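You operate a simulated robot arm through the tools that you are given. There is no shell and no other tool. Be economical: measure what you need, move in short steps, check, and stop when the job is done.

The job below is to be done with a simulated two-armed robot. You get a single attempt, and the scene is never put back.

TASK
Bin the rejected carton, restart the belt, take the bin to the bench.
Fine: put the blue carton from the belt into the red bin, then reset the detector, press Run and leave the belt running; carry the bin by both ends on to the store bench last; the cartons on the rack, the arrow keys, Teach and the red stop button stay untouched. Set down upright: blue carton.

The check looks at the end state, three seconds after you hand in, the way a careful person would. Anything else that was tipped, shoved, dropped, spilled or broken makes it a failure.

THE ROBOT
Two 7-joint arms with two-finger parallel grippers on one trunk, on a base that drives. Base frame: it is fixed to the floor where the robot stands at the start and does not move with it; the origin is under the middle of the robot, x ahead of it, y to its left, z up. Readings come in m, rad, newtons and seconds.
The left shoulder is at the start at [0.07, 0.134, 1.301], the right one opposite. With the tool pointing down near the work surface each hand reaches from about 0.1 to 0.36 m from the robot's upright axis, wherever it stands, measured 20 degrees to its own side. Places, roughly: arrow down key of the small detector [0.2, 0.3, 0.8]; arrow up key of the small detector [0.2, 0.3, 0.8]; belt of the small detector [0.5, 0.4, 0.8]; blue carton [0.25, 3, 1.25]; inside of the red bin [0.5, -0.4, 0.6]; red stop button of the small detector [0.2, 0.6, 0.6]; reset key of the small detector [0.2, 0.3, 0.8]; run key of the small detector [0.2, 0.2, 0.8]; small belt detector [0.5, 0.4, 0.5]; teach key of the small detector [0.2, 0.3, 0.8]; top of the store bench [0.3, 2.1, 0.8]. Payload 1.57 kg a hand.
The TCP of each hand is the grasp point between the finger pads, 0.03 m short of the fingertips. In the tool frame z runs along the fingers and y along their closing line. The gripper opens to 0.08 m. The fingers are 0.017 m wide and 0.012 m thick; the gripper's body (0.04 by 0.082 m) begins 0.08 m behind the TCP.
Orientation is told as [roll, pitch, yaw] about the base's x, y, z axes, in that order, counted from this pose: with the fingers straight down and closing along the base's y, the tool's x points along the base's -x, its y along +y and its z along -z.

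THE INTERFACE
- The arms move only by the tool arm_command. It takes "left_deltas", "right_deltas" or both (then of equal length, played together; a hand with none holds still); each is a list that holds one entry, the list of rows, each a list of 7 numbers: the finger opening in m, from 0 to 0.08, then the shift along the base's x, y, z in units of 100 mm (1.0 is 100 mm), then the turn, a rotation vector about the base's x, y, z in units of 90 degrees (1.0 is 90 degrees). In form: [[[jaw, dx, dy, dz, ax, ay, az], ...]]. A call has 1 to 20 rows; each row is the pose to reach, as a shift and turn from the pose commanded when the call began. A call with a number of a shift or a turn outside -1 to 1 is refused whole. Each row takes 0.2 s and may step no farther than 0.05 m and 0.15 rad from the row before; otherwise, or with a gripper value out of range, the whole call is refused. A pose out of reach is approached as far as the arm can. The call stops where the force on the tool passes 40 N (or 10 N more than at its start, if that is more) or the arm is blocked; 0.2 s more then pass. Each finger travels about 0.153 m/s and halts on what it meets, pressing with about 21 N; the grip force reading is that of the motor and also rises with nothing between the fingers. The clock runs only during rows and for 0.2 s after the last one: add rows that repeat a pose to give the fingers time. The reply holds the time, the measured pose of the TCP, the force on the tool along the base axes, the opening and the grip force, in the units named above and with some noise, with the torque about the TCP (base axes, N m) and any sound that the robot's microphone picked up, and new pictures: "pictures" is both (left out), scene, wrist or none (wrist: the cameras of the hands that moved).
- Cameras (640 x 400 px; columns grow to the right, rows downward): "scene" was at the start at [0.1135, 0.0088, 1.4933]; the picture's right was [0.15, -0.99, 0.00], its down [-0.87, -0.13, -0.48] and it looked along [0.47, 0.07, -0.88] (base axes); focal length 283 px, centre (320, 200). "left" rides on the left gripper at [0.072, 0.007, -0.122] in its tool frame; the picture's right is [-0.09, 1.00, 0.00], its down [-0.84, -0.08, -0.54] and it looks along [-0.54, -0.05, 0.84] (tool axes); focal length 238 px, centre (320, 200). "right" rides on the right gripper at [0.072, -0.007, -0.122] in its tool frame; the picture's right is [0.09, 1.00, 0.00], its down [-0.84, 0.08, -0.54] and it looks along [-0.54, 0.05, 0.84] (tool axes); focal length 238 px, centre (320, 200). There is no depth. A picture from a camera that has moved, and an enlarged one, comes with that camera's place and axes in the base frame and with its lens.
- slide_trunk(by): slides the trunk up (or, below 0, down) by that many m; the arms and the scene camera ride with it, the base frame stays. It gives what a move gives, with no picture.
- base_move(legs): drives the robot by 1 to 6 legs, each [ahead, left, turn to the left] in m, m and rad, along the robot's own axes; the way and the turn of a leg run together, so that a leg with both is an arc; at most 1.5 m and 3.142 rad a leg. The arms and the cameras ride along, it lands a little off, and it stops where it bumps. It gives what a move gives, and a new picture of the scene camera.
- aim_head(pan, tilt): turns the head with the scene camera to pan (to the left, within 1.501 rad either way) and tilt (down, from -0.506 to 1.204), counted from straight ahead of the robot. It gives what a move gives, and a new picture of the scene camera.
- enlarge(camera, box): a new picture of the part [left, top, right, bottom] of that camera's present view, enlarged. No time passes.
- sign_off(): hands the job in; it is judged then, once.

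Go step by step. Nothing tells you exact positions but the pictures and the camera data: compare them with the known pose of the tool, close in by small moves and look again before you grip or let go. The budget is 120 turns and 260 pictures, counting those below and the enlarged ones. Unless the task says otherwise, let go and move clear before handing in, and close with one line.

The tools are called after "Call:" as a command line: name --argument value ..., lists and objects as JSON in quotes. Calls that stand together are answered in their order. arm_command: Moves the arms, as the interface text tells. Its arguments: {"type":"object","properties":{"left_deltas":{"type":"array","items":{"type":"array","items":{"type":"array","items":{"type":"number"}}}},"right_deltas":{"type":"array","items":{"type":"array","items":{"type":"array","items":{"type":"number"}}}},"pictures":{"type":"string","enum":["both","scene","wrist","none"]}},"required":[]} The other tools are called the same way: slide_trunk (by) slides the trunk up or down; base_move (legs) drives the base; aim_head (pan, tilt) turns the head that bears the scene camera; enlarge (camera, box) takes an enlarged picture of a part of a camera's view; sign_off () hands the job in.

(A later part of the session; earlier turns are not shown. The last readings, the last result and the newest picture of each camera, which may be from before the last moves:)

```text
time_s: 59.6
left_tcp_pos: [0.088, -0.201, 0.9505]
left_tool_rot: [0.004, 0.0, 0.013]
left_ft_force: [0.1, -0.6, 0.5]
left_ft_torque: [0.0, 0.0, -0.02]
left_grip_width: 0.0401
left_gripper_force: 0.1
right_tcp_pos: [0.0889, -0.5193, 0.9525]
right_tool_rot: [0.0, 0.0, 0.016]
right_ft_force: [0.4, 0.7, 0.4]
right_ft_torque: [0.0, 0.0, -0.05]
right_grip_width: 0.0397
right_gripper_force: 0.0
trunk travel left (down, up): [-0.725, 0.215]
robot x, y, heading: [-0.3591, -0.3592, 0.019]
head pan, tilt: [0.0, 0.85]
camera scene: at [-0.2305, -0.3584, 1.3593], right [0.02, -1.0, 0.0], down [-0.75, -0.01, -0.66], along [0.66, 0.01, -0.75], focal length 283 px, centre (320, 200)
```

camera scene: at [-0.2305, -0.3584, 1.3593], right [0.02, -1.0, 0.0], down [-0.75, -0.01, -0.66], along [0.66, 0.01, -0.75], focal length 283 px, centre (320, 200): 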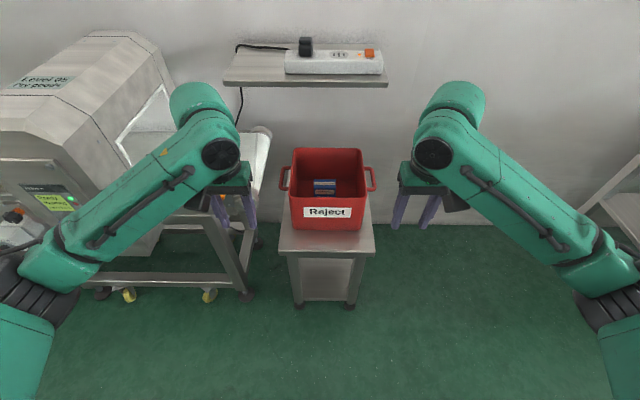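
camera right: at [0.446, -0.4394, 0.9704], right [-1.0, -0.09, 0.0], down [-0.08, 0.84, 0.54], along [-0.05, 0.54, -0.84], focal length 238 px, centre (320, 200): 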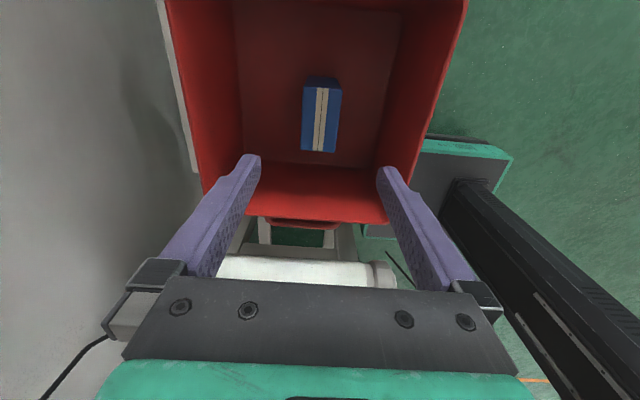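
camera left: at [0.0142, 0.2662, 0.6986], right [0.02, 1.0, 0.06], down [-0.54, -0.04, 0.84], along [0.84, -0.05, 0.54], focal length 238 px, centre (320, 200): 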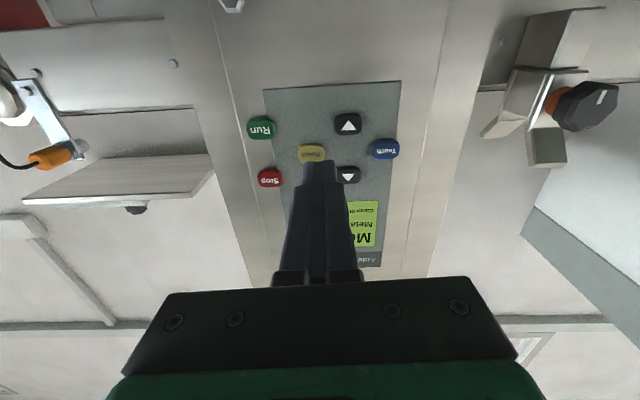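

Handles: bars at y≈−0.217 and −0.521, x≈0.44, z≈0.705. Drive ahead 0.29 m with hands high, then extend over them.

Call:
base_move --legs '[[0.29, 0, -0.016]]'

Call:
arm_command --left_deltas '[[[0.04, 0.3, 0, 0, 0, 0, 0], [0.04, 0.55, 0, 0, 0, 0, 0], [0.04, 0.55, 0, -0.2, 0, 0, 0], [0.04, 0.55, 0, -0.5, 0, 0, 0], [0.04, 0.55, 0, -0.5, 0, 0, 0]]]' --right_deltas '[[[0.04, 0.3, 0, 0, 0, 0, 0], [0.04, 0.55, 0, 0, 0, 0, 0], [0.04, 0.55, 0, -0.2, 0, 0, 0], [0.04, 0.55, 0, -0.5, 0, 0, 0], [0.04, 0.55, 0, -0.5, 0, 0, 0]]]'

```text
time_s: 61.7
left_tcp_pos: [0.3851, -0.2084, 0.9494]
left_tool_rot: [0.004, -0.002, -0.006]
left_ft_force: [-0.2, -0.7, 0.9]
left_ft_torque: [-0.01, 0.01, -0.02]
left_grip_width: 0.0399
left_gripper_force: 0.1
right_tcp_pos: [0.3795, -0.5262, 0.9527]
right_tool_rot: [0.0, 0.001, -0.002]
right_ft_force: [-0.4, -0.3, 0.1]
right_ft_torque: [0.01, 0.01, 0.01]
right_grip_width: 0.0398
right_gripper_force: 0.1
trunk travel left (down, up): [-0.725, 0.215]
robot x, y, heading: [-0.062, -0.3582, -0.001]
head pan, tilt: [0.0, 0.85]
camera scene: at [0.0628, -0.3591, 1.3594], right [0.0, -1.0, 0.0], down [-0.75, 0.0, -0.66], along [0.66, 0.0, -0.75], focal length 283 px, centre (320, 200)
```

scene: 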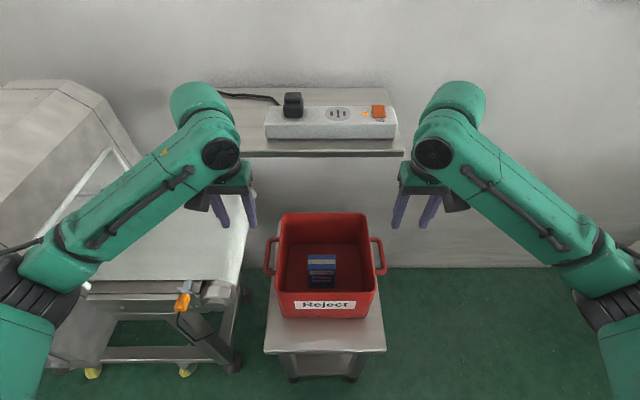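

```text
time_s: 62.9
left_tcp_pos: [0.4395, -0.2062, 0.8986]
left_tool_rot: [0.004, -0.001, -0.007]
left_ft_force: [0.1, 0.6, 0.4]
left_ft_torque: [0.0, 0.02, 0.01]
left_grip_width: 0.04
left_gripper_force: 0.0
right_tcp_pos: [0.4344, -0.5261, 0.8987]
right_tool_rot: [0.0, -0.001, -0.005]
right_ft_force: [0.3, 0.4, 0.1]
right_ft_torque: [0.02, 0.02, -0.01]
right_grip_width: 0.0401
right_gripper_force: 0.1
trunk travel left (down, up): [-0.725, 0.215]
robot x, y, heading: [-0.0634, -0.3583, -0.004]
head pan, tilt: [0.0, 0.85]
camera scene: at [0.0634, -0.359, 1.3593], right [0.0, -1.0, 0.0], down [-0.75, 0.0, -0.66], along [0.66, 0.0, -0.75], focal length 283 px, centre (320, 200)
camera right: at [0.3612, -0.5329, 1.0221], right [-0.09, 1.0, 0.0], down [0.84, 0.07, 0.54], along [0.54, 0.05, -0.84], focal length 238 px, centre (320, 200)
camera left: at [0.3686, -0.1994, 1.0208], right [0.1, 1.0, 0.0], down [0.84, -0.08, 0.54], along [0.54, -0.05, -0.84], focal length 238 px, centre (320, 200)
```

scene: 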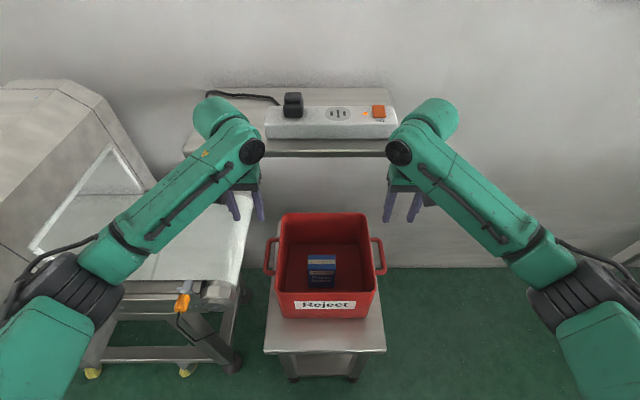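
right: 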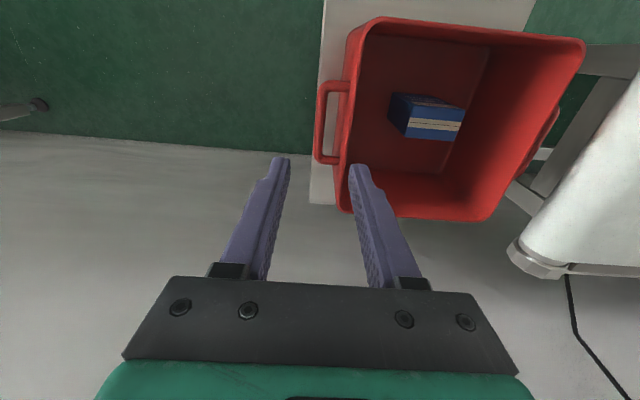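
left: 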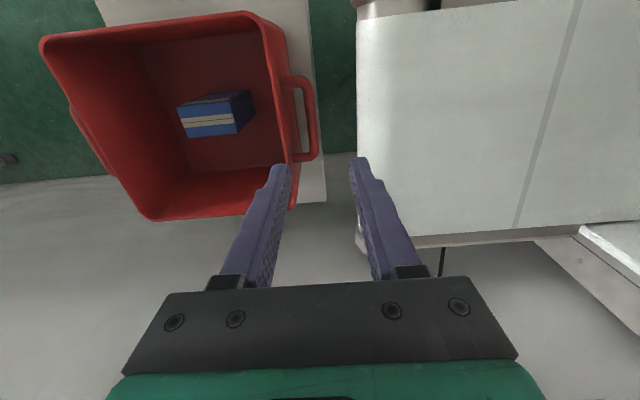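

Wrist views put the bars at (0.444, −0.2165) and (0.445, −0.523). Shift into line, narrow the jaws to 35 mm, lower to just above the handles.

Call:
arm_command --left_deltas '[[[0.035, 0.04, -0.1, 0, 0, 0, 0], [0.035, 0.04, -0.1, -0.3, 0, 0, 0.004], [0.035, 0.04, -0.1, -0.6, 0, 0, 0.004], [0.035, 0.04, -0.1, -0.85, 0, 0, 0.004], [0.035, 0.04, -0.1, -0.85, 0, 0, 0.004]]]' --right_deltas '[[[0.035, 0.09, 0.03, 0, 0, 0, 0], [0.035, 0.09, 0.03, -0.3, 0, 0, 0], [0.035, 0.09, 0.03, -0.6, 0, 0, 0], [0.035, 0.09, 0.03, -0.85, 0, 0, 0], [0.035, 0.09, 0.03, -0.85, 0, 0, 0]]]'

```text
time_s: 64.1
left_tcp_pos: [0.4434, -0.2167, 0.8122]
left_tool_rot: [0.005, 0.001, 0.001]
left_ft_force: [-0.8, -0.1, 0.3]
left_ft_torque: [0.01, 0.01, -0.01]
left_grip_width: 0.0349
left_gripper_force: 0.1
right_tcp_pos: [0.4436, -0.5206, 0.8167]
right_tool_rot: [0.001, 0.001, -0.004]
right_ft_force: [0.1, -0.3, 0.0]
right_ft_torque: [0.01, 0.01, 0.04]
right_grip_width: 0.0348
right_gripper_force: 0.0
trunk travel left (down, up): [-0.725, 0.215]
robot x, y, heading: [-0.0636, -0.3586, -0.0]
head pan, tilt: [0.0, 0.85]
camera scene: at [0.0632, -0.359, 1.3593], right [0.0, -1.0, 0.0], down [-0.75, 0.0, -0.66], along [0.66, 0.0, -0.75], focal length 283 px, centre (320, 200)
camera right: at [0.3703, -0.5284, 0.9396], right [-0.09, 1.0, 0.0], down [0.84, 0.07, 0.54], along [0.54, 0.05, -0.84], focal length 238 px, centre (320, 200)
camera left: at [0.3723, -0.21, 0.9347], right [0.09, 1.0, 0.0], down [0.84, -0.08, 0.54], along [0.54, -0.05, -0.84], focal length 238 px, centre (320, 200)
```

scene: 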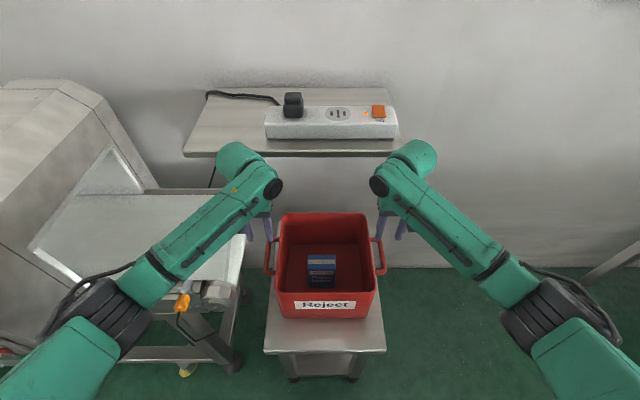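
right: 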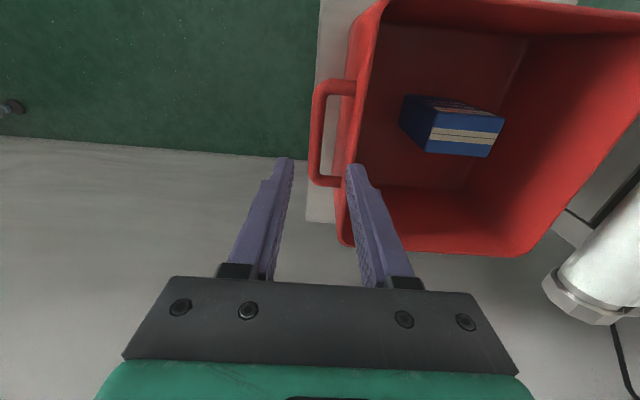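
left: 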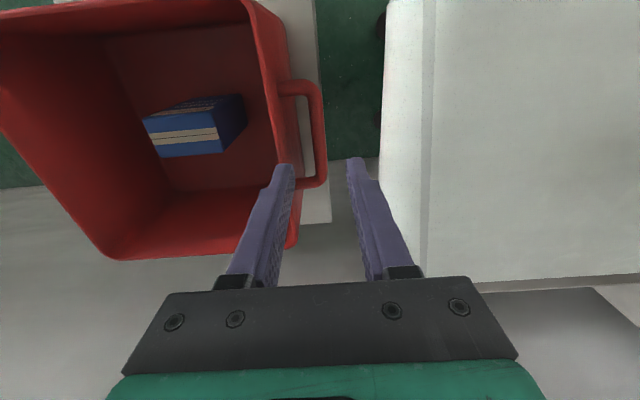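

Call:
arm_command --left_deltas '[[[0.035, 0, 0, -0.25, 0, 0, 0], [0.035, 0, 0, -0.5, 0, 0, 0], [0.035, 0, 0, -0.75, 0, 0, 0], [0.035, 0, 0, -0.98, 0, 0, 0], [0.035, 0, 0, -0.98, 0, 0, 0]]]' --right_deltas '[[[0.035, 0, -0.03, -0.25, 0, 0, 0], [0.035, 0, -0.03, -0.5, 0, 0, 0], [0.035, 0, -0.03, -0.75, 0, 0, 0], [0.035, 0, -0.03, -1.0, 0, 0, 0], [0.035, 0, -0.03, -1.0, 0, 0, 0]]]'

Call:
enlarge --camera "scene" --box '[240, 180, 410, 330]'

```text
time_s: 65.3
left_tcp_pos: [0.4417, -0.2191, 0.7179]
left_tool_rot: [0.002, -0.003, 0.001]
left_ft_force: [-0.5, 0.5, -0.4]
left_ft_torque: [0.04, 0.03, -0.02]
left_grip_width: 0.035
left_gripper_force: 0.1
right_tcp_pos: [0.4436, -0.5255, 0.7163]
right_tool_rot: [0.001, 0.0, -0.003]
right_ft_force: [0.1, -0.3, -0.4]
right_ft_torque: [-0.01, 0.0, 0.01]
right_grip_width: 0.0347
right_gripper_force: 0.0
trunk travel left (down, up): [-0.725, 0.215]
robot x, y, heading: [-0.0625, -0.3605, -0.007]
head pan, tilt: [0.0, 0.85]
camera scene: at [0.0631, -0.359, 1.3594], right [0.0, -1.0, 0.0], down [-0.75, 0.0, -0.66], along [0.66, 0.0, -0.75], focal length 283 px, centre (320, 200)
camera right: at [0.3704, -0.5322, 0.8389], right [-0.09, 1.0, 0.0], down [0.84, 0.07, 0.54], along [0.54, 0.05, -0.84], focal length 238 px, centre (320, 200)
camera left: at [0.3713, -0.2121, 0.8385], right [0.09, 1.0, 0.0], down [0.84, -0.08, 0.54], along [0.54, -0.05, -0.84], focal length 238 px, centre (320, 200)
```

scene: 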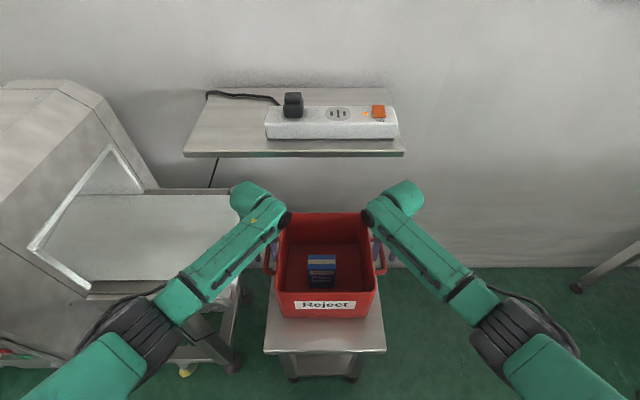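
right: 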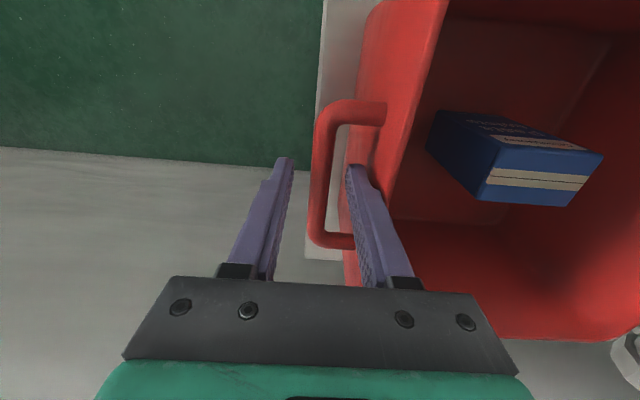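
left: 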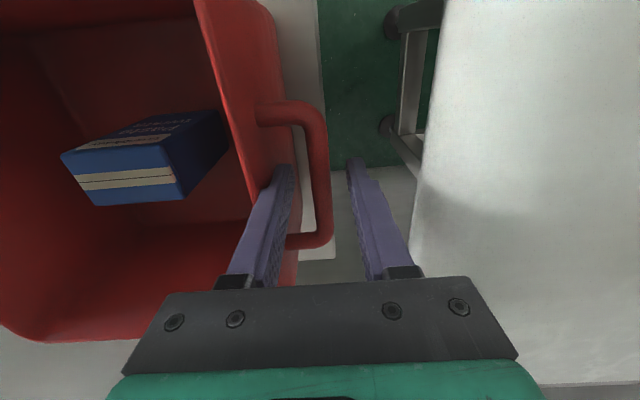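

```text
2.67 times, centred on (325, 255) of scene
camera zoom: at [0.0631, -0.359, 1.3594], right [0.0, -1.0, 0.0], down [-0.75, 0.0, -0.66], along [0.66, 0.0, -0.75], focal length 755 px, centre (307, 53)
```

zoom: 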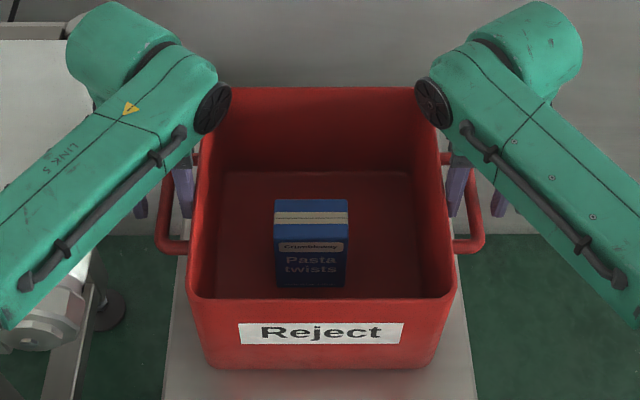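

Both bars lie between the fingers. Lower 1.7 cm more and close.

Call:
arm_command --left_deltas '[[[0.035, 0, 0, -0.1, 0, 0, 0], [0.035, 0, 0, -0.18, 0, 0, 0], [0.02, 0, 0, -0.18, 0, 0, 0], [0.0, 0, 0, -0.18, 0, 0, 0], [0.0, 0, 0, -0.18, 0, 0, 0]]]' --right_deltas '[[[0.035, 0, 0, -0.1, 0, 0, 0], [0.035, 0, 0, -0.17, 0, 0, 0], [0.02, 0, 0, -0.17, 0, 0, 0], [0.0, 0, 0, -0.17, 0, 0, 0], [0.0, 0, 0, -0.17, 0, 0, 0]]]' --pictures "wrist"

```text
time_s: 66.5
left_tcp_pos: [0.4432, -0.219, 0.6989]
left_tool_rot: [-0.001, 0.001, 0.001]
left_ft_force: [-0.6, -8.1, -0.6]
left_ft_torque: [-0.01, -0.18, -0.27]
left_grip_width: 0.0138
left_gripper_force: 20.9
right_tcp_pos: [0.4435, -0.5237, 0.698]
right_tool_rot: [0.003, 0.001, -0.001]
right_ft_force: [0.5, 9.6, 0.2]
right_ft_torque: [0.07, -0.17, 0.36]
right_grip_width: 0.0136
right_gripper_force: 20.8
trunk travel left (down, up): [-0.725, 0.215]
robot x, y, heading: [-0.0636, -0.3555, -0.004]
head pan, tilt: [0.0, 0.85]
camera right: at [0.3711, -0.5316, 0.8211], right [-0.09, 1.0, 0.0], down [0.84, 0.07, 0.54], along [0.54, 0.05, -0.84], focal length 238 px, centre (320, 200)
camera left: at [0.3721, -0.2125, 0.8199], right [0.09, 1.0, 0.0], down [0.84, -0.08, 0.54], along [0.54, -0.05, -0.84], focal length 238 px, centre (320, 200)
```

right: 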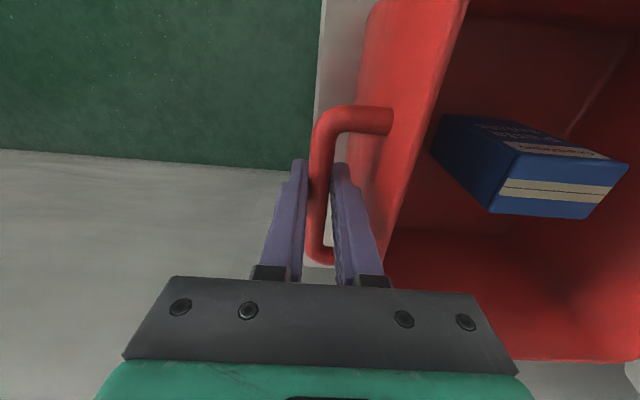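
left: 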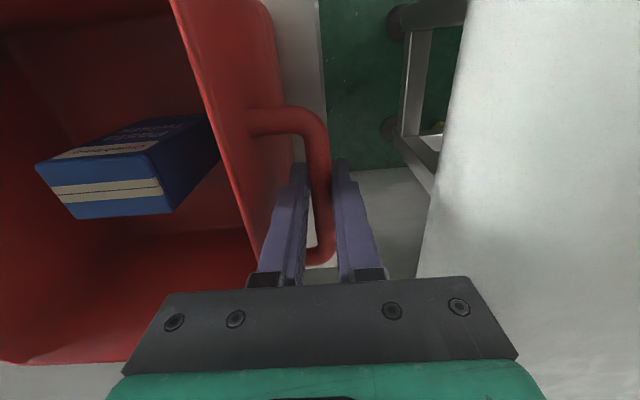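

Both handles gripped (13.7 mm). Ease the inward strain slightly, then lift by the trunk.

Call:
arm_command --left_deltas '[[[0.0, 0, -0.015, 0, 0, 0, 0], [0.0, 0, -0.015, 0, 0, 0, 0]]]' --right_deltas '[[[0.0, 0, 0.015, 0, 0, 0, 0], [0.0, 0, 0.015, 0, 0, 0, 0]]]' --pictures "none"

Call:
slide_trunk --by 0.04

Call:
enlarge --camera "scene" --box '[220, 180, 420, 360]'

```text
time_s: 67.1
left_tcp_pos: [0.4441, -0.2197, 0.6988]
left_tool_rot: [0.001, 0.0, 0.001]
left_ft_force: [-0.7, -6.4, 0.0]
left_ft_torque: [-0.06, -0.1, -0.32]
left_grip_width: 0.0137
left_gripper_force: 21.6
right_tcp_pos: [0.4432, -0.5233, 0.7004]
right_tool_rot: [0.0, 0.001, -0.003]
right_ft_force: [0.4, 7.9, -0.2]
right_ft_torque: [0.03, -0.2, 0.34]
right_grip_width: 0.0136
right_gripper_force: 20.8
trunk travel left (down, up): [-0.725, 0.215]
robot x, y, heading: [-0.0668, -0.3572, -0.004]
head pan, tilt: [0.0, 0.85]
```

```text
time_s: 67.9
left_tcp_pos: [0.4452, -0.2201, 0.7371]
left_tool_rot: [0.004, 0.002, 0.002]
left_ft_force: [0.4, -6.0, -4.0]
left_ft_torque: [-0.01, 0.15, -0.31]
left_grip_width: 0.0136
left_gripper_force: 20.8
right_tcp_pos: [0.4452, -0.5255, 0.738]
right_tool_rot: [0.0, 0.001, -0.004]
right_ft_force: [0.3, 5.8, -4.0]
right_ft_torque: [0.0, -0.05, 0.32]
right_grip_width: 0.0138
right_gripper_force: 21.3
trunk travel left (down, up): [-0.765, 0.175]
robot x, y, heading: [-0.0628, -0.3585, -0.005]
head pan, tilt: [0.0, 0.85]
```

```text
2.22 times, centred on (320, 270) of scene
camera zoom: at [0.0657, -0.3592, 1.3991], right [0.0, -1.0, 0.0], down [-0.75, 0.0, -0.66], along [0.66, 0.0, -0.75], focal length 629 px, centre (320, 44)
```

zoom: 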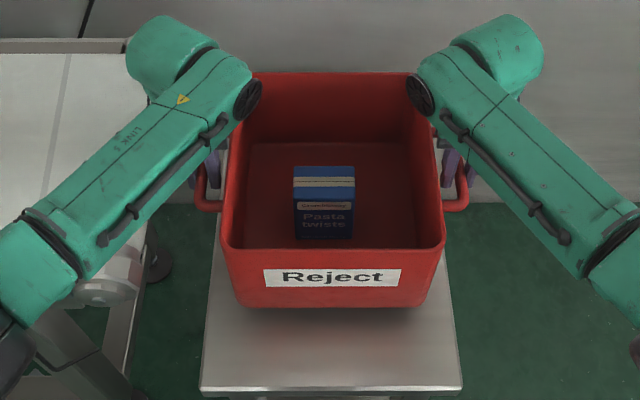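

Lifted level, about 0.8 kg. Raise more and back straight out.

Call:
slide_trunk --by 0.16

Call:
base_move --legs '[[-0.3, 0, 0]]'

```text
time_s: 69.7
left_tcp_pos: [0.4441, -0.2206, 0.8979]
left_tool_rot: [0.004, 0.002, 0.003]
left_ft_force: [0.9, -4.1, -3.9]
left_ft_torque: [-0.04, -0.03, -0.29]
left_grip_width: 0.0138
left_gripper_force: 21.2
right_tcp_pos: [0.4443, -0.5248, 0.8985]
right_tool_rot: [0.0, 0.001, -0.005]
right_ft_force: [0.3, 5.2, -4.0]
right_ft_torque: [0.01, 0.09, 0.31]
right_grip_width: 0.0136
right_gripper_force: 21.3
trunk travel left (down, up): [-0.925, 0.015]
robot x, y, heading: [-0.0671, -0.3587, -0.003]
head pan, tilt: [0.0, 0.85]
```

```text
time_s: 71.7
left_tcp_pos: [0.1506, -0.2166, 0.8972]
left_tool_rot: [0.003, 0.002, 0.009]
left_ft_force: [0.9, -5.0, -3.8]
left_ft_torque: [-0.01, 0.09, -0.32]
left_grip_width: 0.014
left_gripper_force: 20.9
right_tcp_pos: [0.1524, -0.5202, 0.8975]
right_tool_rot: [0.0, 0.004, 0.005]
right_ft_force: [0.0, 4.5, -3.9]
right_ft_torque: [0.04, 0.01, 0.3]
right_grip_width: 0.0137
right_gripper_force: 20.8
trunk travel left (down, up): [-0.925, 0.015]
robot x, y, heading: [-0.3592, -0.3526, 0.006]
head pan, tilt: [0.0, 0.85]
camera scene: at [-0.2269, -0.3583, 1.5589], right [0.0, -1.0, 0.0], down [-0.75, 0.0, -0.66], along [0.66, 0.0, -0.75], focal length 283 px, centre (320, 200)
```

scene: 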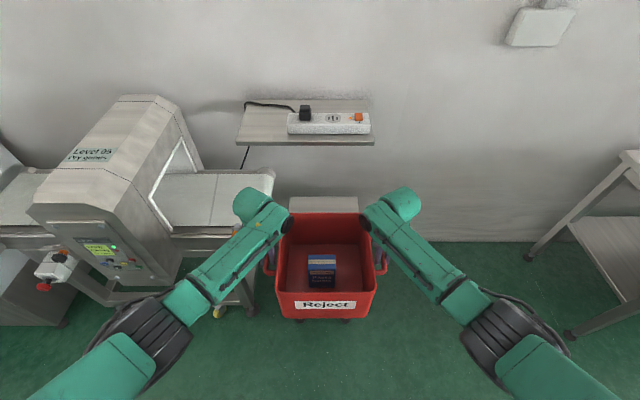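

Raise the bin further with both arms, then back away and travel left.

Call:
arm_command --left_deltas '[[[0, 0, 0, 0.15, 0, 0, 0], [0, 0, 0, 0.3, 0, 0, 0], [0, 0, 0, 0.45, 0, 0, 0], [0, 0, 0, 0.6, 0, 0, 0], [0, 0, 0, 0.75, 0, 0, 0], [0, 0, 0, 0.9, 0, 0, 0], [0, 0, 0, 1.0, 0, 0, 0], [0, 0, 0, 1.0, 0, 0, 0]]]' --right_deltas '[[[0, 0, 0, 0.15, 0, 0, 0], [0, 0, 0, 0.3, 0, 0, 0], [0, 0, 0, 0.45, 0, 0, 0], [0, 0, 0, 0.6, 0, 0, 0], [0, 0, 0, 0.75, 0, 0, 0], [0, 0, 0, 0.9, 0, 0, 0], [0, 0, 0, 1.0, 0, 0, 0], [0, 0, 0, 1.0, 0, 0, 0]]]' --pictures "scene"

Call:
base_move --legs '[[-0.4, 0, 0], [0, 1.0, 0]]'

Call:
aim_head --pan 0.6 --tilt 0.5

```text
time_s: 73.5
left_tcp_pos: [0.1505, -0.2175, 0.9969]
left_tool_rot: [0.006, 0.001, 0.01]
left_ft_force: [-0.7, 7.3, -3.1]
left_ft_torque: [0.03, -0.08, -0.28]
left_grip_width: 0.0139
left_gripper_force: 20.3
right_tcp_pos: [0.1515, -0.5201, 0.9991]
right_tool_rot: [0.0, 0.002, 0.005]
right_ft_force: [-0.2, -7.2, -4.4]
right_ft_torque: [-0.05, 0.09, 0.29]
right_grip_width: 0.0138
right_gripper_force: 20.7
trunk travel left (down, up): [-0.925, 0.015]
robot x, y, heading: [-0.3576, -0.3515, 0.005]
head pan, tilt: [0.0, 0.85]
camera scene: at [-0.2294, -0.3583, 1.5591], right [0.0, -1.0, 0.0], down [-0.75, 0.0, -0.66], along [0.66, 0.0, -0.75], focal length 283 px, centre (320, 200)
```

scene: 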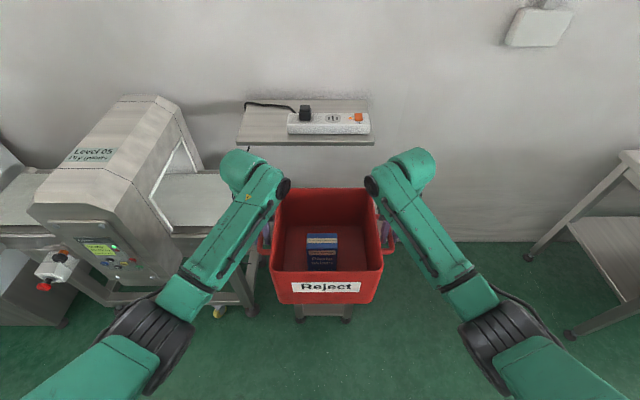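

```text
time_s: 80.8
left_tcp_pos: [-0.2506, 0.7828, 0.9971]
left_tool_rot: [0.004, -0.001, 0.013]
left_ft_force: [0.1, 17.5, -3.7]
left_ft_torque: [0.06, 0.06, -0.29]
left_grip_width: 0.0136
left_gripper_force: 20.8
right_tcp_pos: [-0.2467, 0.4785, 0.9992]
right_tool_rot: [0.0, 0.002, 0.008]
right_ft_force: [0.6, -17.6, -2.4]
right_ft_torque: [-0.09, 0.01, 0.29]
right_grip_width: 0.0136
right_gripper_force: 20.5
trunk travel left (down, up): [-0.925, 0.015]
robot x, y, heading: [-0.7536, 0.6378, 0.01]
head pan, tilt: [0.0, 0.85]
camera scene: at [-0.6292, 0.6384, 1.5591], right [0.01, -1.0, 0.0], down [-0.75, -0.01, -0.66], along [0.66, 0.01, -0.75], focal length 283 px, centre (320, 200)
```

scene: 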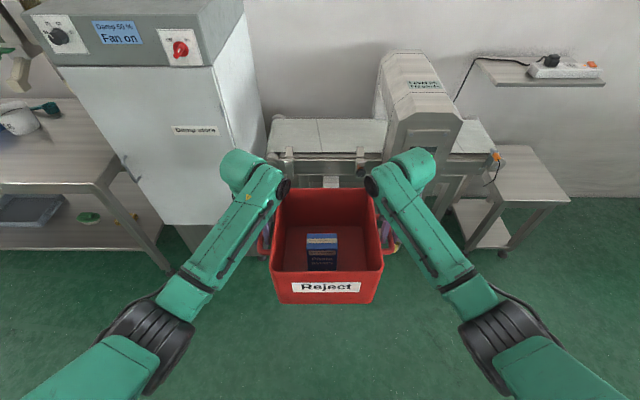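

```text
time_s: 81.8
left_tcp_pos: [-0.251, 0.7831, 0.9984]
left_tool_rot: [0.004, 0.0, 0.013]
left_ft_force: [0.4, 0.4, -3.8]
left_ft_torque: [0.02, 0.02, -0.27]
left_grip_width: 0.0135
left_gripper_force: 21.0
right_tcp_pos: [-0.2465, 0.4779, 0.9987]
right_tool_rot: [0.0, 0.002, 0.009]
right_ft_force: [-0.1, -1.1, -3.3]
right_ft_torque: [0.0, 0.05, 0.33]
right_grip_width: 0.0137
right_gripper_force: 20.6
trunk travel left (down, up): [-0.925, 0.015]
robot x, y, heading: [-0.7575, 0.6415, 0.01]
head pan, tilt: [0.6, 0.499]
camera scene: at [-0.6328, 0.6906, 1.5891], right [0.57, -0.82, 0.0], down [-0.39, -0.27, -0.88], along [0.72, 0.5, -0.48], focal length 283 px, centre (320, 200)
```

scene: 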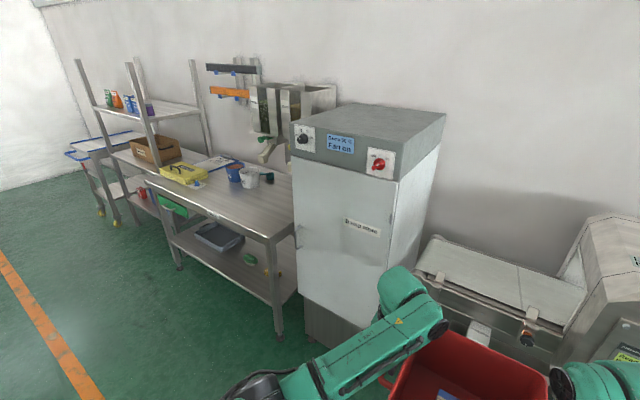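

Call:
base_move --legs '[[0, 1.1, -0.01]]'

Call:
aim_head --pan 0.0 --tilt 0.6

```text
time_s: 87.4
left_tcp_pos: [-0.2648, 1.8818, 0.9977]
left_tool_rot: [0.001, 0.002, 0.02]
left_ft_force: [-0.1, 3.2, -3.7]
left_ft_torque: [0.01, 0.03, -0.33]
left_grip_width: 0.0135
left_gripper_force: 20.1
right_tcp_pos: [-0.2597, 1.577, 0.9995]
right_tool_rot: [0.001, 0.002, 0.013]
right_ft_force: [0.2, -4.0, -3.8]
right_ft_torque: [0.0, 0.01, 0.34]
right_grip_width: 0.0138
right_gripper_force: 20.7
trunk travel left (down, up): [-0.925, 0.015]
robot x, y, heading: [-0.7735, 1.7354, 0.018]
head pan, tilt: [0.6, 0.499]
camera scene: at [-0.6463, 1.7868, 1.5891], right [0.58, -0.82, 0.0], down [-0.39, -0.28, -0.88], along [0.72, 0.51, -0.48], focal length 283 px, centre (320, 200)
```

scene: 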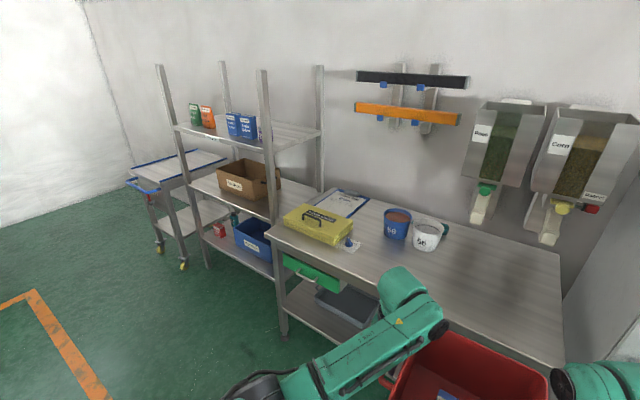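

```text
time_s: 88.4
left_tcp_pos: [-0.2645, 1.8824, 0.9976]
left_tool_rot: [0.002, 0.001, 0.021]
left_ft_force: [0.0, -0.5, -3.2]
left_ft_torque: [-0.01, 0.01, -0.3]
left_grip_width: 0.0137
left_gripper_force: 21.2
right_tcp_pos: [-0.2597, 1.5784, 0.9995]
right_tool_rot: [-0.002, 0.002, 0.014]
right_ft_force: [0.3, -0.7, -3.4]
right_ft_torque: [0.03, 0.01, 0.31]
right_grip_width: 0.0138
right_gripper_force: 21.2
trunk travel left (down, up): [-0.925, 0.015]
robot x, y, heading: [-0.7725, 1.7344, 0.012]
head pan, tilt: [0.0, 0.6]
camera scene: at [-0.6324, 1.7366, 1.58], right [0.02, -1.0, 0.0], down [-0.57, -0.01, -0.82], along [0.82, 0.01, -0.57], focal length 283 px, centre (320, 200)
```

scene: 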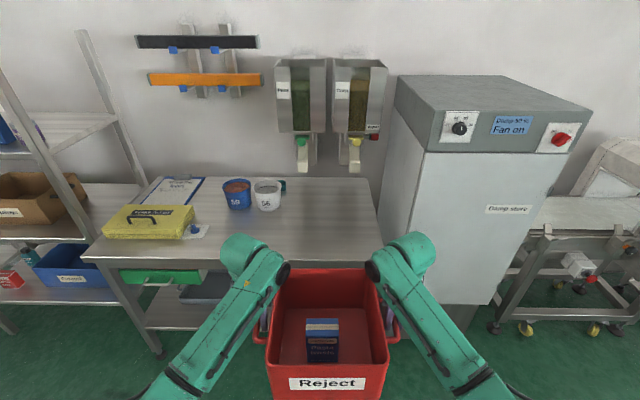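

Bench top: front edge x≈0.08, right end y≈1.5, free area about y 1.5–1.9 in front of the mugs. The bin is in line (y≈1.73). Raise a bit, then drive ahead part way and check clearance.

Call:
arm_command --left_deltas '[[[0, 0, 0, 0.15, 0, 0, 0], [0, 0, 0, 0.3, 0, 0, 0], [0, 0, 0, 0.45, 0, 0, 0], [0, 0, 0, 0.6, 0, 0, 0], [0, 0, 0, 0.6, 0, 0, 0]]]' --right_deltas '[[[0, 0, 0, 0.15, 0, 0, 0], [0, 0, 0, 0.3, 0, 0, 0], [0, 0, 0, 0.45, 0, 0, 0], [0, 0, 0, 0.6, 0, 0, 0], [0, 0, 0, 0.6, 0, 0, 0]]]' --pictures "none"

Call:
base_move --legs '[[0.2, 0.02, -0.014]]'

```text
time_s: 89.6
left_tcp_pos: [-0.2657, 1.8827, 1.0577]
left_tool_rot: [0.004, 0.002, 0.024]
left_ft_force: [0.7, 1.1, -3.6]
left_ft_torque: [0.02, -0.01, -0.24]
left_grip_width: 0.0137
left_gripper_force: 20.7
right_tcp_pos: [-0.2595, 1.5792, 1.0595]
right_tool_rot: [-0.003, 0.001, 0.015]
right_ft_force: [-0.1, -1.1, -4.0]
right_ft_torque: [-0.05, 0.03, 0.39]
right_grip_width: 0.0137
right_gripper_force: 21.4
trunk travel left (down, up): [-0.925, 0.015]
robot x, y, heading: [-0.7728, 1.7358, 0.018]
head pan, tilt: [0.0, 0.6]
```

```text
time_s: 91.2
left_tcp_pos: [-0.0666, 1.8923, 1.06]
left_tool_rot: [0.003, 0.0, -0.001]
left_ft_force: [-0.4, -0.9, -3.8]
left_ft_torque: [-0.01, 0.02, -0.23]
left_grip_width: 0.0135
left_gripper_force: 20.5
right_tcp_pos: [-0.0662, 1.588, 1.0608]
right_tool_rot: [-0.001, 0.0, -0.007]
right_ft_force: [-0.7, 0.7, -3.7]
right_ft_torque: [0.01, -0.01, 0.39]
right_grip_width: 0.0137
right_gripper_force: 20.5
trunk travel left (down, up): [-0.925, 0.015]
robot x, y, heading: [-0.5711, 1.7537, -0.005]
head pan, tilt: [0.0, 0.6]
camera scene: at [-0.4363, 1.7543, 1.5805], right [-0.01, -1.0, 0.0], down [-0.56, 0.0, -0.83], along [0.83, -0.01, -0.56], focal length 283 px, centre (320, 200)
```

scene: 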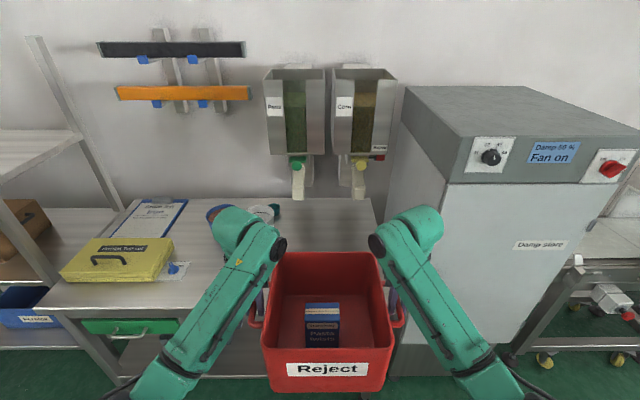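

Call:
base_move --legs '[[0.31, 0, 0]]'

Call:
aim_head --pan 0.0 --tilt 0.95

Call:
arm_command --left_deltas '[[[0, 0, 0, 0, 0, 0, 0]]]' --right_deltas '[[[0, 0, 0, 0, 0, 0, 0]]]' --pictures "wrist"

```text
time_s: 93.3
left_tcp_pos: [0.2451, 1.8884, 1.0592]
left_tool_rot: [0.004, -0.001, -0.005]
left_ft_force: [0.0, 0.0, -4.2]
left_ft_torque: [-0.02, 0.0, -0.29]
left_grip_width: 0.0137
left_gripper_force: 21.0
right_tcp_pos: [0.2438, 1.5836, 1.0606]
right_tool_rot: [-0.002, 0.001, -0.01]
right_ft_force: [0.0, 0.1, -3.5]
right_ft_torque: [-0.03, 0.0, 0.36]
right_grip_width: 0.0136
right_gripper_force: 21.2
trunk travel left (down, up): [-0.925, 0.015]
robot x, y, heading: [-0.2609, 1.753, -0.007]
head pan, tilt: [0.0, 0.6]
camera scene: at [-0.1262, 1.7517, 1.5803], right [-0.01, -1.0, 0.0], down [-0.56, 0.01, -0.83], along [0.83, -0.01, -0.56], focal length 283 px, centre (320, 200)
```

scene: 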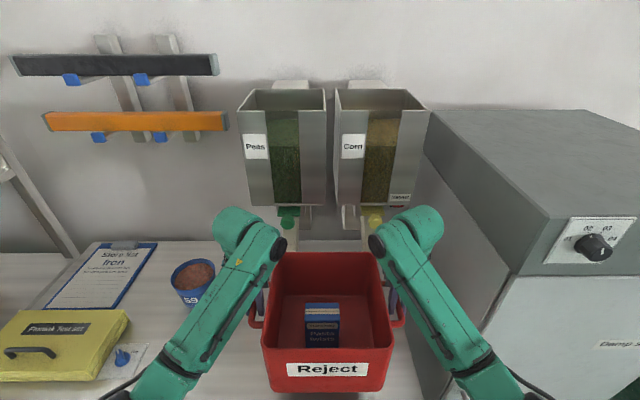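

```text
time_s: 94.1
left_tcp_pos: [0.2465, 1.8889, 1.0567]
left_tool_rot: [0.005, 0.0, -0.006]
left_ft_force: [1.9, 0.1, -3.9]
left_ft_torque: [0.02, 0.06, -0.25]
left_grip_width: 0.0136
left_gripper_force: 21.2
right_tcp_pos: [0.245, 1.5843, 1.0599]
right_tool_rot: [0.0, 0.002, -0.009]
right_ft_force: [-0.4, 1.0, -3.4]
right_ft_torque: [0.01, 0.01, 0.36]
right_grip_width: 0.0137
right_gripper_force: 21.0
trunk travel left (down, up): [-0.925, 0.015]
robot x, y, heading: [-0.2642, 1.7543, -0.013]
head pan, tilt: [0.0, 0.949]
camera scene: at [-0.138, 1.7518, 1.5516], right [-0.01, -1.0, 0.0], down [-0.81, 0.01, -0.58], along [0.58, -0.01, -0.81], focal length 283 px, centre (320, 200)
```

scene: 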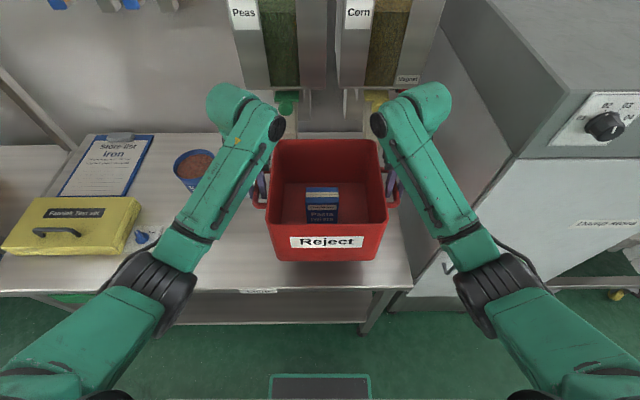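

```text
time_s: 94.5
left_tcp_pos: [0.2454, 1.8885, 1.0584]
left_tool_rot: [0.003, 0.002, -0.004]
left_ft_force: [0.0, -0.3, -4.0]
left_ft_torque: [-0.04, 0.04, -0.25]
left_grip_width: 0.0135
left_gripper_force: 20.9
right_tcp_pos: [0.2453, 1.5834, 1.0599]
right_tool_rot: [-0.002, 0.001, -0.008]
right_ft_force: [-0.4, 0.2, -4.0]
right_ft_torque: [0.01, 0.01, 0.37]
right_grip_width: 0.0136
right_gripper_force: 20.6
trunk travel left (down, up): [-0.925, 0.015]
robot x, y, heading: [-0.2652, 1.7556, -0.009]
head pan, tilt: [0.0, 0.949]
camera right: at [0.1725, 1.5776, 1.1817], right [-0.08, 1.0, 0.0], down [0.84, 0.07, 0.54], along [0.54, 0.04, -0.84], focal length 238 px, centre (320, 200)
camera left: at [0.1749, 1.8955, 1.1794], right [0.1, 1.0, 0.0], down [0.84, -0.08, 0.54], along [0.54, -0.05, -0.84], focal length 238 px, centre (320, 200)
```

right: 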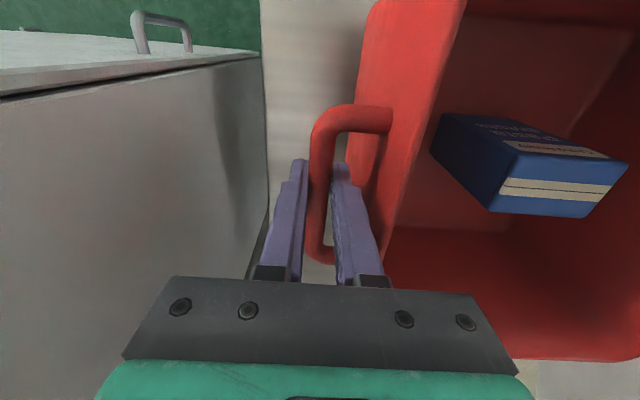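
left: 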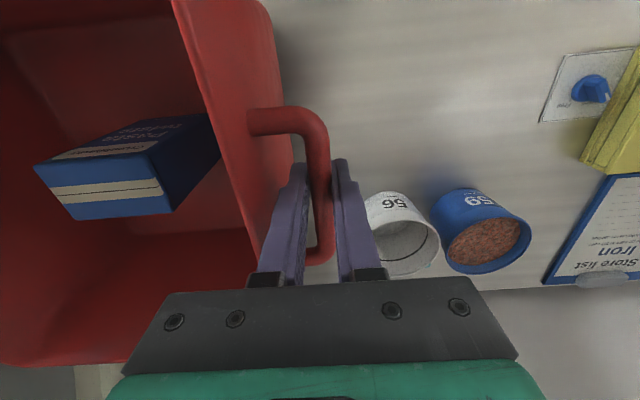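

Placement spot is clear (mugs to the left beyond, cabinet to the right). Lower by the trunk 0.09 m and check.

Call:
slide_trunk --by -0.08

Call:
arm_command --left_deltas '[[[0, 0, 0, -0.05, 0, 0, 0], [0, 0, 0, -0.1, 0, 0, 0]]]' --right_deltas '[[[0, 0, 0, -0.05, 0, 0, 0], [0, 0, 0, -0.1, 0, 0, 0]]]'

```text
time_s: 95.7
left_tcp_pos: [0.245, 1.889, 0.9782]
left_tool_rot: [0.002, 0.002, -0.006]
left_ft_force: [0.2, -0.3, -3.0]
left_ft_torque: [-0.06, 0.05, -0.25]
left_grip_width: 0.0139
left_gripper_force: 21.0
right_tcp_pos: [0.2447, 1.5832, 0.9802]
right_tool_rot: [-0.003, 0.002, -0.011]
right_ft_force: [-0.5, 1.2, -3.1]
right_ft_torque: [0.01, 0.03, 0.38]
right_grip_width: 0.0137
right_gripper_force: 21.4
trunk travel left (down, up): [-0.845, 0.095]
robot x, y, heading: [-0.2603, 1.7539, -0.008]
head pan, tilt: [0.0, 0.949]
```

```text
time_s: 96.3
left_tcp_pos: [0.2451, 1.89, 0.9677]
left_tool_rot: [0.005, 0.002, -0.007]
left_ft_force: [-0.4, 2.3, -4.2]
left_ft_torque: [0.04, 0.14, -0.35]
left_grip_width: 0.0137
left_gripper_force: 20.5
right_tcp_pos: [0.2431, 1.5838, 0.9679]
right_tool_rot: [-0.002, 0.002, -0.01]
right_ft_force: [-0.3, -3.1, -3.4]
right_ft_torque: [0.02, -0.07, 0.33]
right_grip_width: 0.0138
right_gripper_force: 21.0
trunk travel left (down, up): [-0.845, 0.095]
robot x, y, heading: [-0.2629, 1.7537, -0.007]
head pan, tilt: [0.0, 0.949]
camera scene: at [-0.139, 1.7518, 1.4717], right [-0.01, -1.0, 0.0], down [-0.81, 0.01, -0.58], along [0.58, -0.01, -0.81], focal length 283 px, centre (320, 200)
camera right: at [0.172, 1.5781, 1.0905], right [-0.08, 1.0, 0.0], down [0.84, 0.07, 0.54], along [0.54, 0.04, -0.84], focal length 238 px, centre (320, 200)
camera left: at [0.175, 1.8957, 1.0892], right [0.1, 1.0, 0.0], down [0.84, -0.08, 0.54], along [0.54, -0.05, -0.84], focal length 238 px, centre (320, 200)
```

scene: 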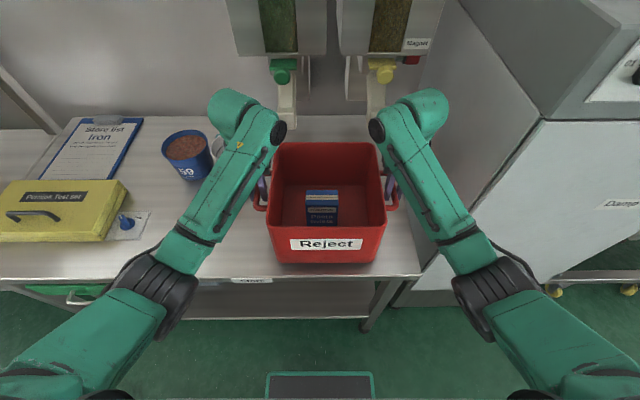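
right: 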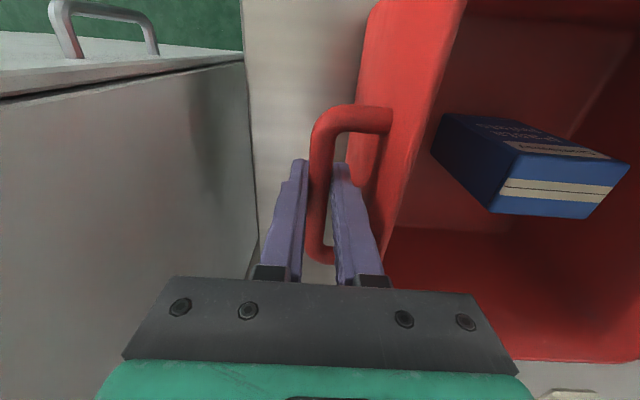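
left: 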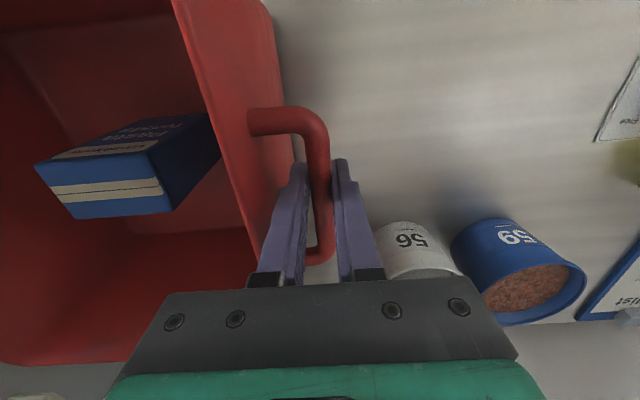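

Near the bench surface. Lower slowly with both arms, watching the force.

Call:
arm_command --left_deltas '[[[0, 0, 0, -0.04, 0, 0, 0], [0, 0, 0, -0.08, 0, 0, 0], [0, 0, 0, -0.12, 0, 0, 0], [0, 0, 0, -0.16, 0, 0, 0], [0, 0, 0, -0.2, 0, 0, 0]]]' --right_deltas '[[[0, 0, 0, -0.04, 0, 0, 0], [0, 0, 0, -0.08, 0, 0, 0], [0, 0, 0, -0.12, 0, 0, 0], [0, 0, 0, -0.16, 0, 0, 0], [0, 0, 0, -0.2, 0, 0, 0]]]' --pictures "scene"

```text
time_s: 97.5
left_tcp_pos: [0.2474, 1.8877, 0.9475]
left_tool_rot: [0.002, 0.001, -0.004]
left_ft_force: [0.3, 3.6, -3.4]
left_ft_torque: [-0.03, -0.16, -0.36]
left_grip_width: 0.0136
left_gripper_force: 21.2
right_tcp_pos: [0.2441, 1.5841, 0.95]
right_tool_rot: [-0.001, 0.002, -0.01]
right_ft_force: [0.8, -3.6, -3.7]
right_ft_torque: [-0.02, 0.21, 0.3]
right_grip_width: 0.0136
right_gripper_force: 21.1
trunk travel left (down, up): [-0.845, 0.095]
robot x, y, heading: [-0.2649, 1.7537, -0.011]
head pan, tilt: [0.0, 0.949]
camera scene: at [-0.1389, 1.7517, 1.4716], right [-0.01, -1.0, 0.0], down [-0.81, 0.01, -0.58], along [0.58, -0.01, -0.81], focal length 283 px, centre (320, 200)
```

scene: 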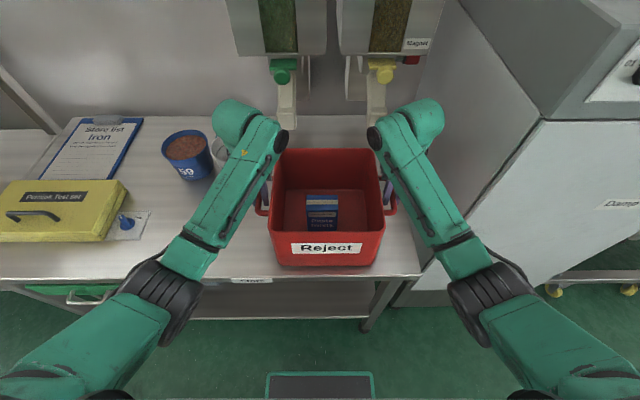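

Call:
arm_command --left_deltas '[[[0, 0, 0, -0.03, 0, 0, 0], [0, 0, 0, -0.06, 0, 0, 0], [0, 0, 0, -0.08, 0, 0, 0]]]' --right_deltas '[[[0, 0, 0, -0.03, 0, 0, 0], [0, 0, 0, -0.06, 0, 0, 0], [0, 0, 0, -0.08, 0, 0, 0]]]' --pictures "none"

```text
time_s: 98.3
left_tcp_pos: [0.2453, 1.888, 0.9396]
left_tool_rot: [0.002, 0.002, -0.006]
left_ft_force: [0.3, 2.6, -2.8]
left_ft_torque: [0.01, 0.17, -0.2]
left_grip_width: 0.0139
left_gripper_force: 20.7
right_tcp_pos: [0.245, 1.5841, 0.9418]
right_tool_rot: [0.0, 0.002, -0.008]
right_ft_force: [-1.4, -1.6, -3.3]
right_ft_torque: [0.0, -0.13, 0.34]
right_grip_width: 0.0136
right_gripper_force: 20.5
trunk travel left (down, up): [-0.845, 0.095]
robot x, y, heading: [-0.2616, 1.7537, -0.012]
head pan, tilt: [0.0, 0.949]
```

Call:
arm_command --left_deltas '[[[0, 0, 0, -0.03, 0, 0, 0], [0, 0, 0, -0.06, 0, 0, 0]]]' --right_deltas '[[[0, 0, 0, -0.03, 0, 0, 0], [0, 0, 0, -0.06, 0, 0, 0]]]' --pictures "none"

Call:
enlarge --camera "scene" --box '[230, 130, 430, 300]'

```text
time_s: 98.9
left_tcp_pos: [0.2455, 1.8881, 0.9375]
left_tool_rot: [0.004, -0.008, -0.004]
left_ft_force: [7.0, 3.5, 14.9]
left_ft_torque: [0.05, -0.05, -0.35]
left_grip_width: 0.014
left_gripper_force: 20.7
right_tcp_pos: [0.2433, 1.5845, 0.9381]
right_tool_rot: [-0.001, -0.009, -0.012]
right_ft_force: [3.4, -7.9, 15.4]
right_ft_torque: [-0.06, 0.17, 0.36]
right_grip_width: 0.0139
right_gripper_force: 21.3
trunk travel left (down, up): [-0.845, 0.095]
robot x, y, heading: [-0.2638, 1.7546, -0.012]
head pan, tilt: [0.0, 0.949]
```

```text
2.35 times, centred on (330, 215) of scene
camera zoom: at [-0.143, 1.7508, 1.4727], right [-0.01, -1.0, 0.0], down [-0.81, 0.01, -0.58], along [0.58, -0.01, -0.81], focal length 666 px, centre (296, 165)
```

zoom: 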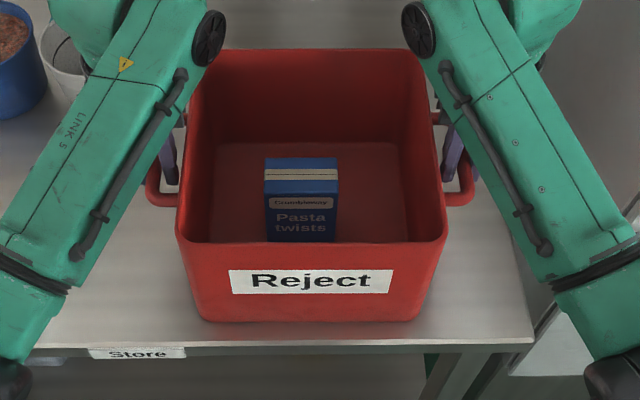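

Bin rests on the bench (contact on both hands), well behind the edge. Ease the load and open the fingers.

Call:
arm_command --left_deltas '[[[0, 0, 0, 0.03, 0, 0, 0], [0.02, 0, 0, 0.03, 0, 0, 0], [0.035, 0, 0, 0.03, 0, 0, 0], [0.035, 0, 0, 0.03, 0, 0, 0]]]' --right_deltas '[[[0, 0, 0, 0.03, 0, 0, 0], [0.02, 0, 0, 0.03, 0, 0, 0], [0.035, 0, 0, 0.03, 0, 0, 0], [0.035, 0, 0, 0.03, 0, 0, 0]]]' --pictures "wrist"

```text
time_s: 99.9
left_tcp_pos: [0.2443, 1.8905, 0.9362]
left_tool_rot: [0.005, 0.001, -0.006]
left_ft_force: [-0.7, 2.3, -0.3]
left_ft_torque: [-0.01, -0.01, -0.01]
left_grip_width: 0.0338
left_gripper_force: 0.0
right_tcp_pos: [0.2451, 1.5855, 0.9394]
right_tool_rot: [-0.001, 0.002, -0.012]
right_ft_force: [0.7, -1.8, 0.1]
right_ft_torque: [0.03, -0.01, -0.02]
right_grip_width: 0.0339
right_gripper_force: 0.0
trunk travel left (down, up): [-0.845, 0.095]
robot x, y, heading: [-0.2642, 1.7545, -0.014]
head pan, tilt: [0.0, 0.949]
camera right: at [0.1723, 1.5785, 1.0614], right [-0.08, 1.0, 0.0], down [0.84, 0.07, 0.54], along [0.54, 0.04, -0.84], focal length 238 px, centre (320, 200)
camera left: at [0.1738, 1.8962, 1.0579], right [0.1, 1.0, 0.0], down [0.84, -0.08, 0.54], along [0.54, -0.05, -0.84], focal length 238 px, centre (320, 200)
```

right: 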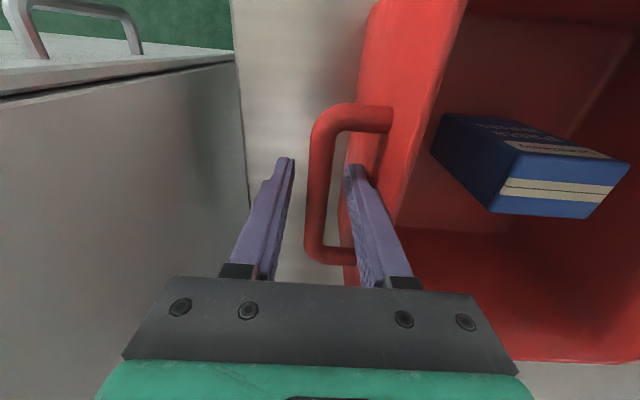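
left: 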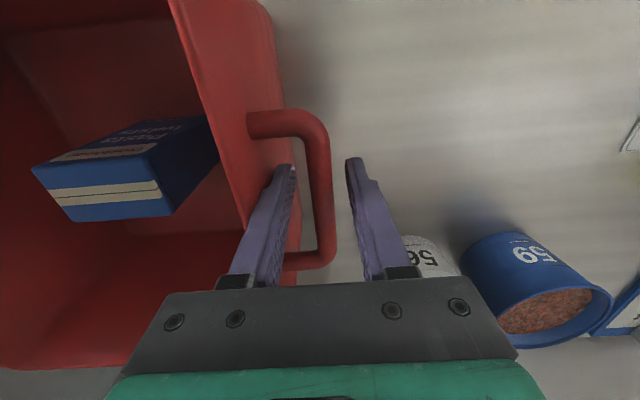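

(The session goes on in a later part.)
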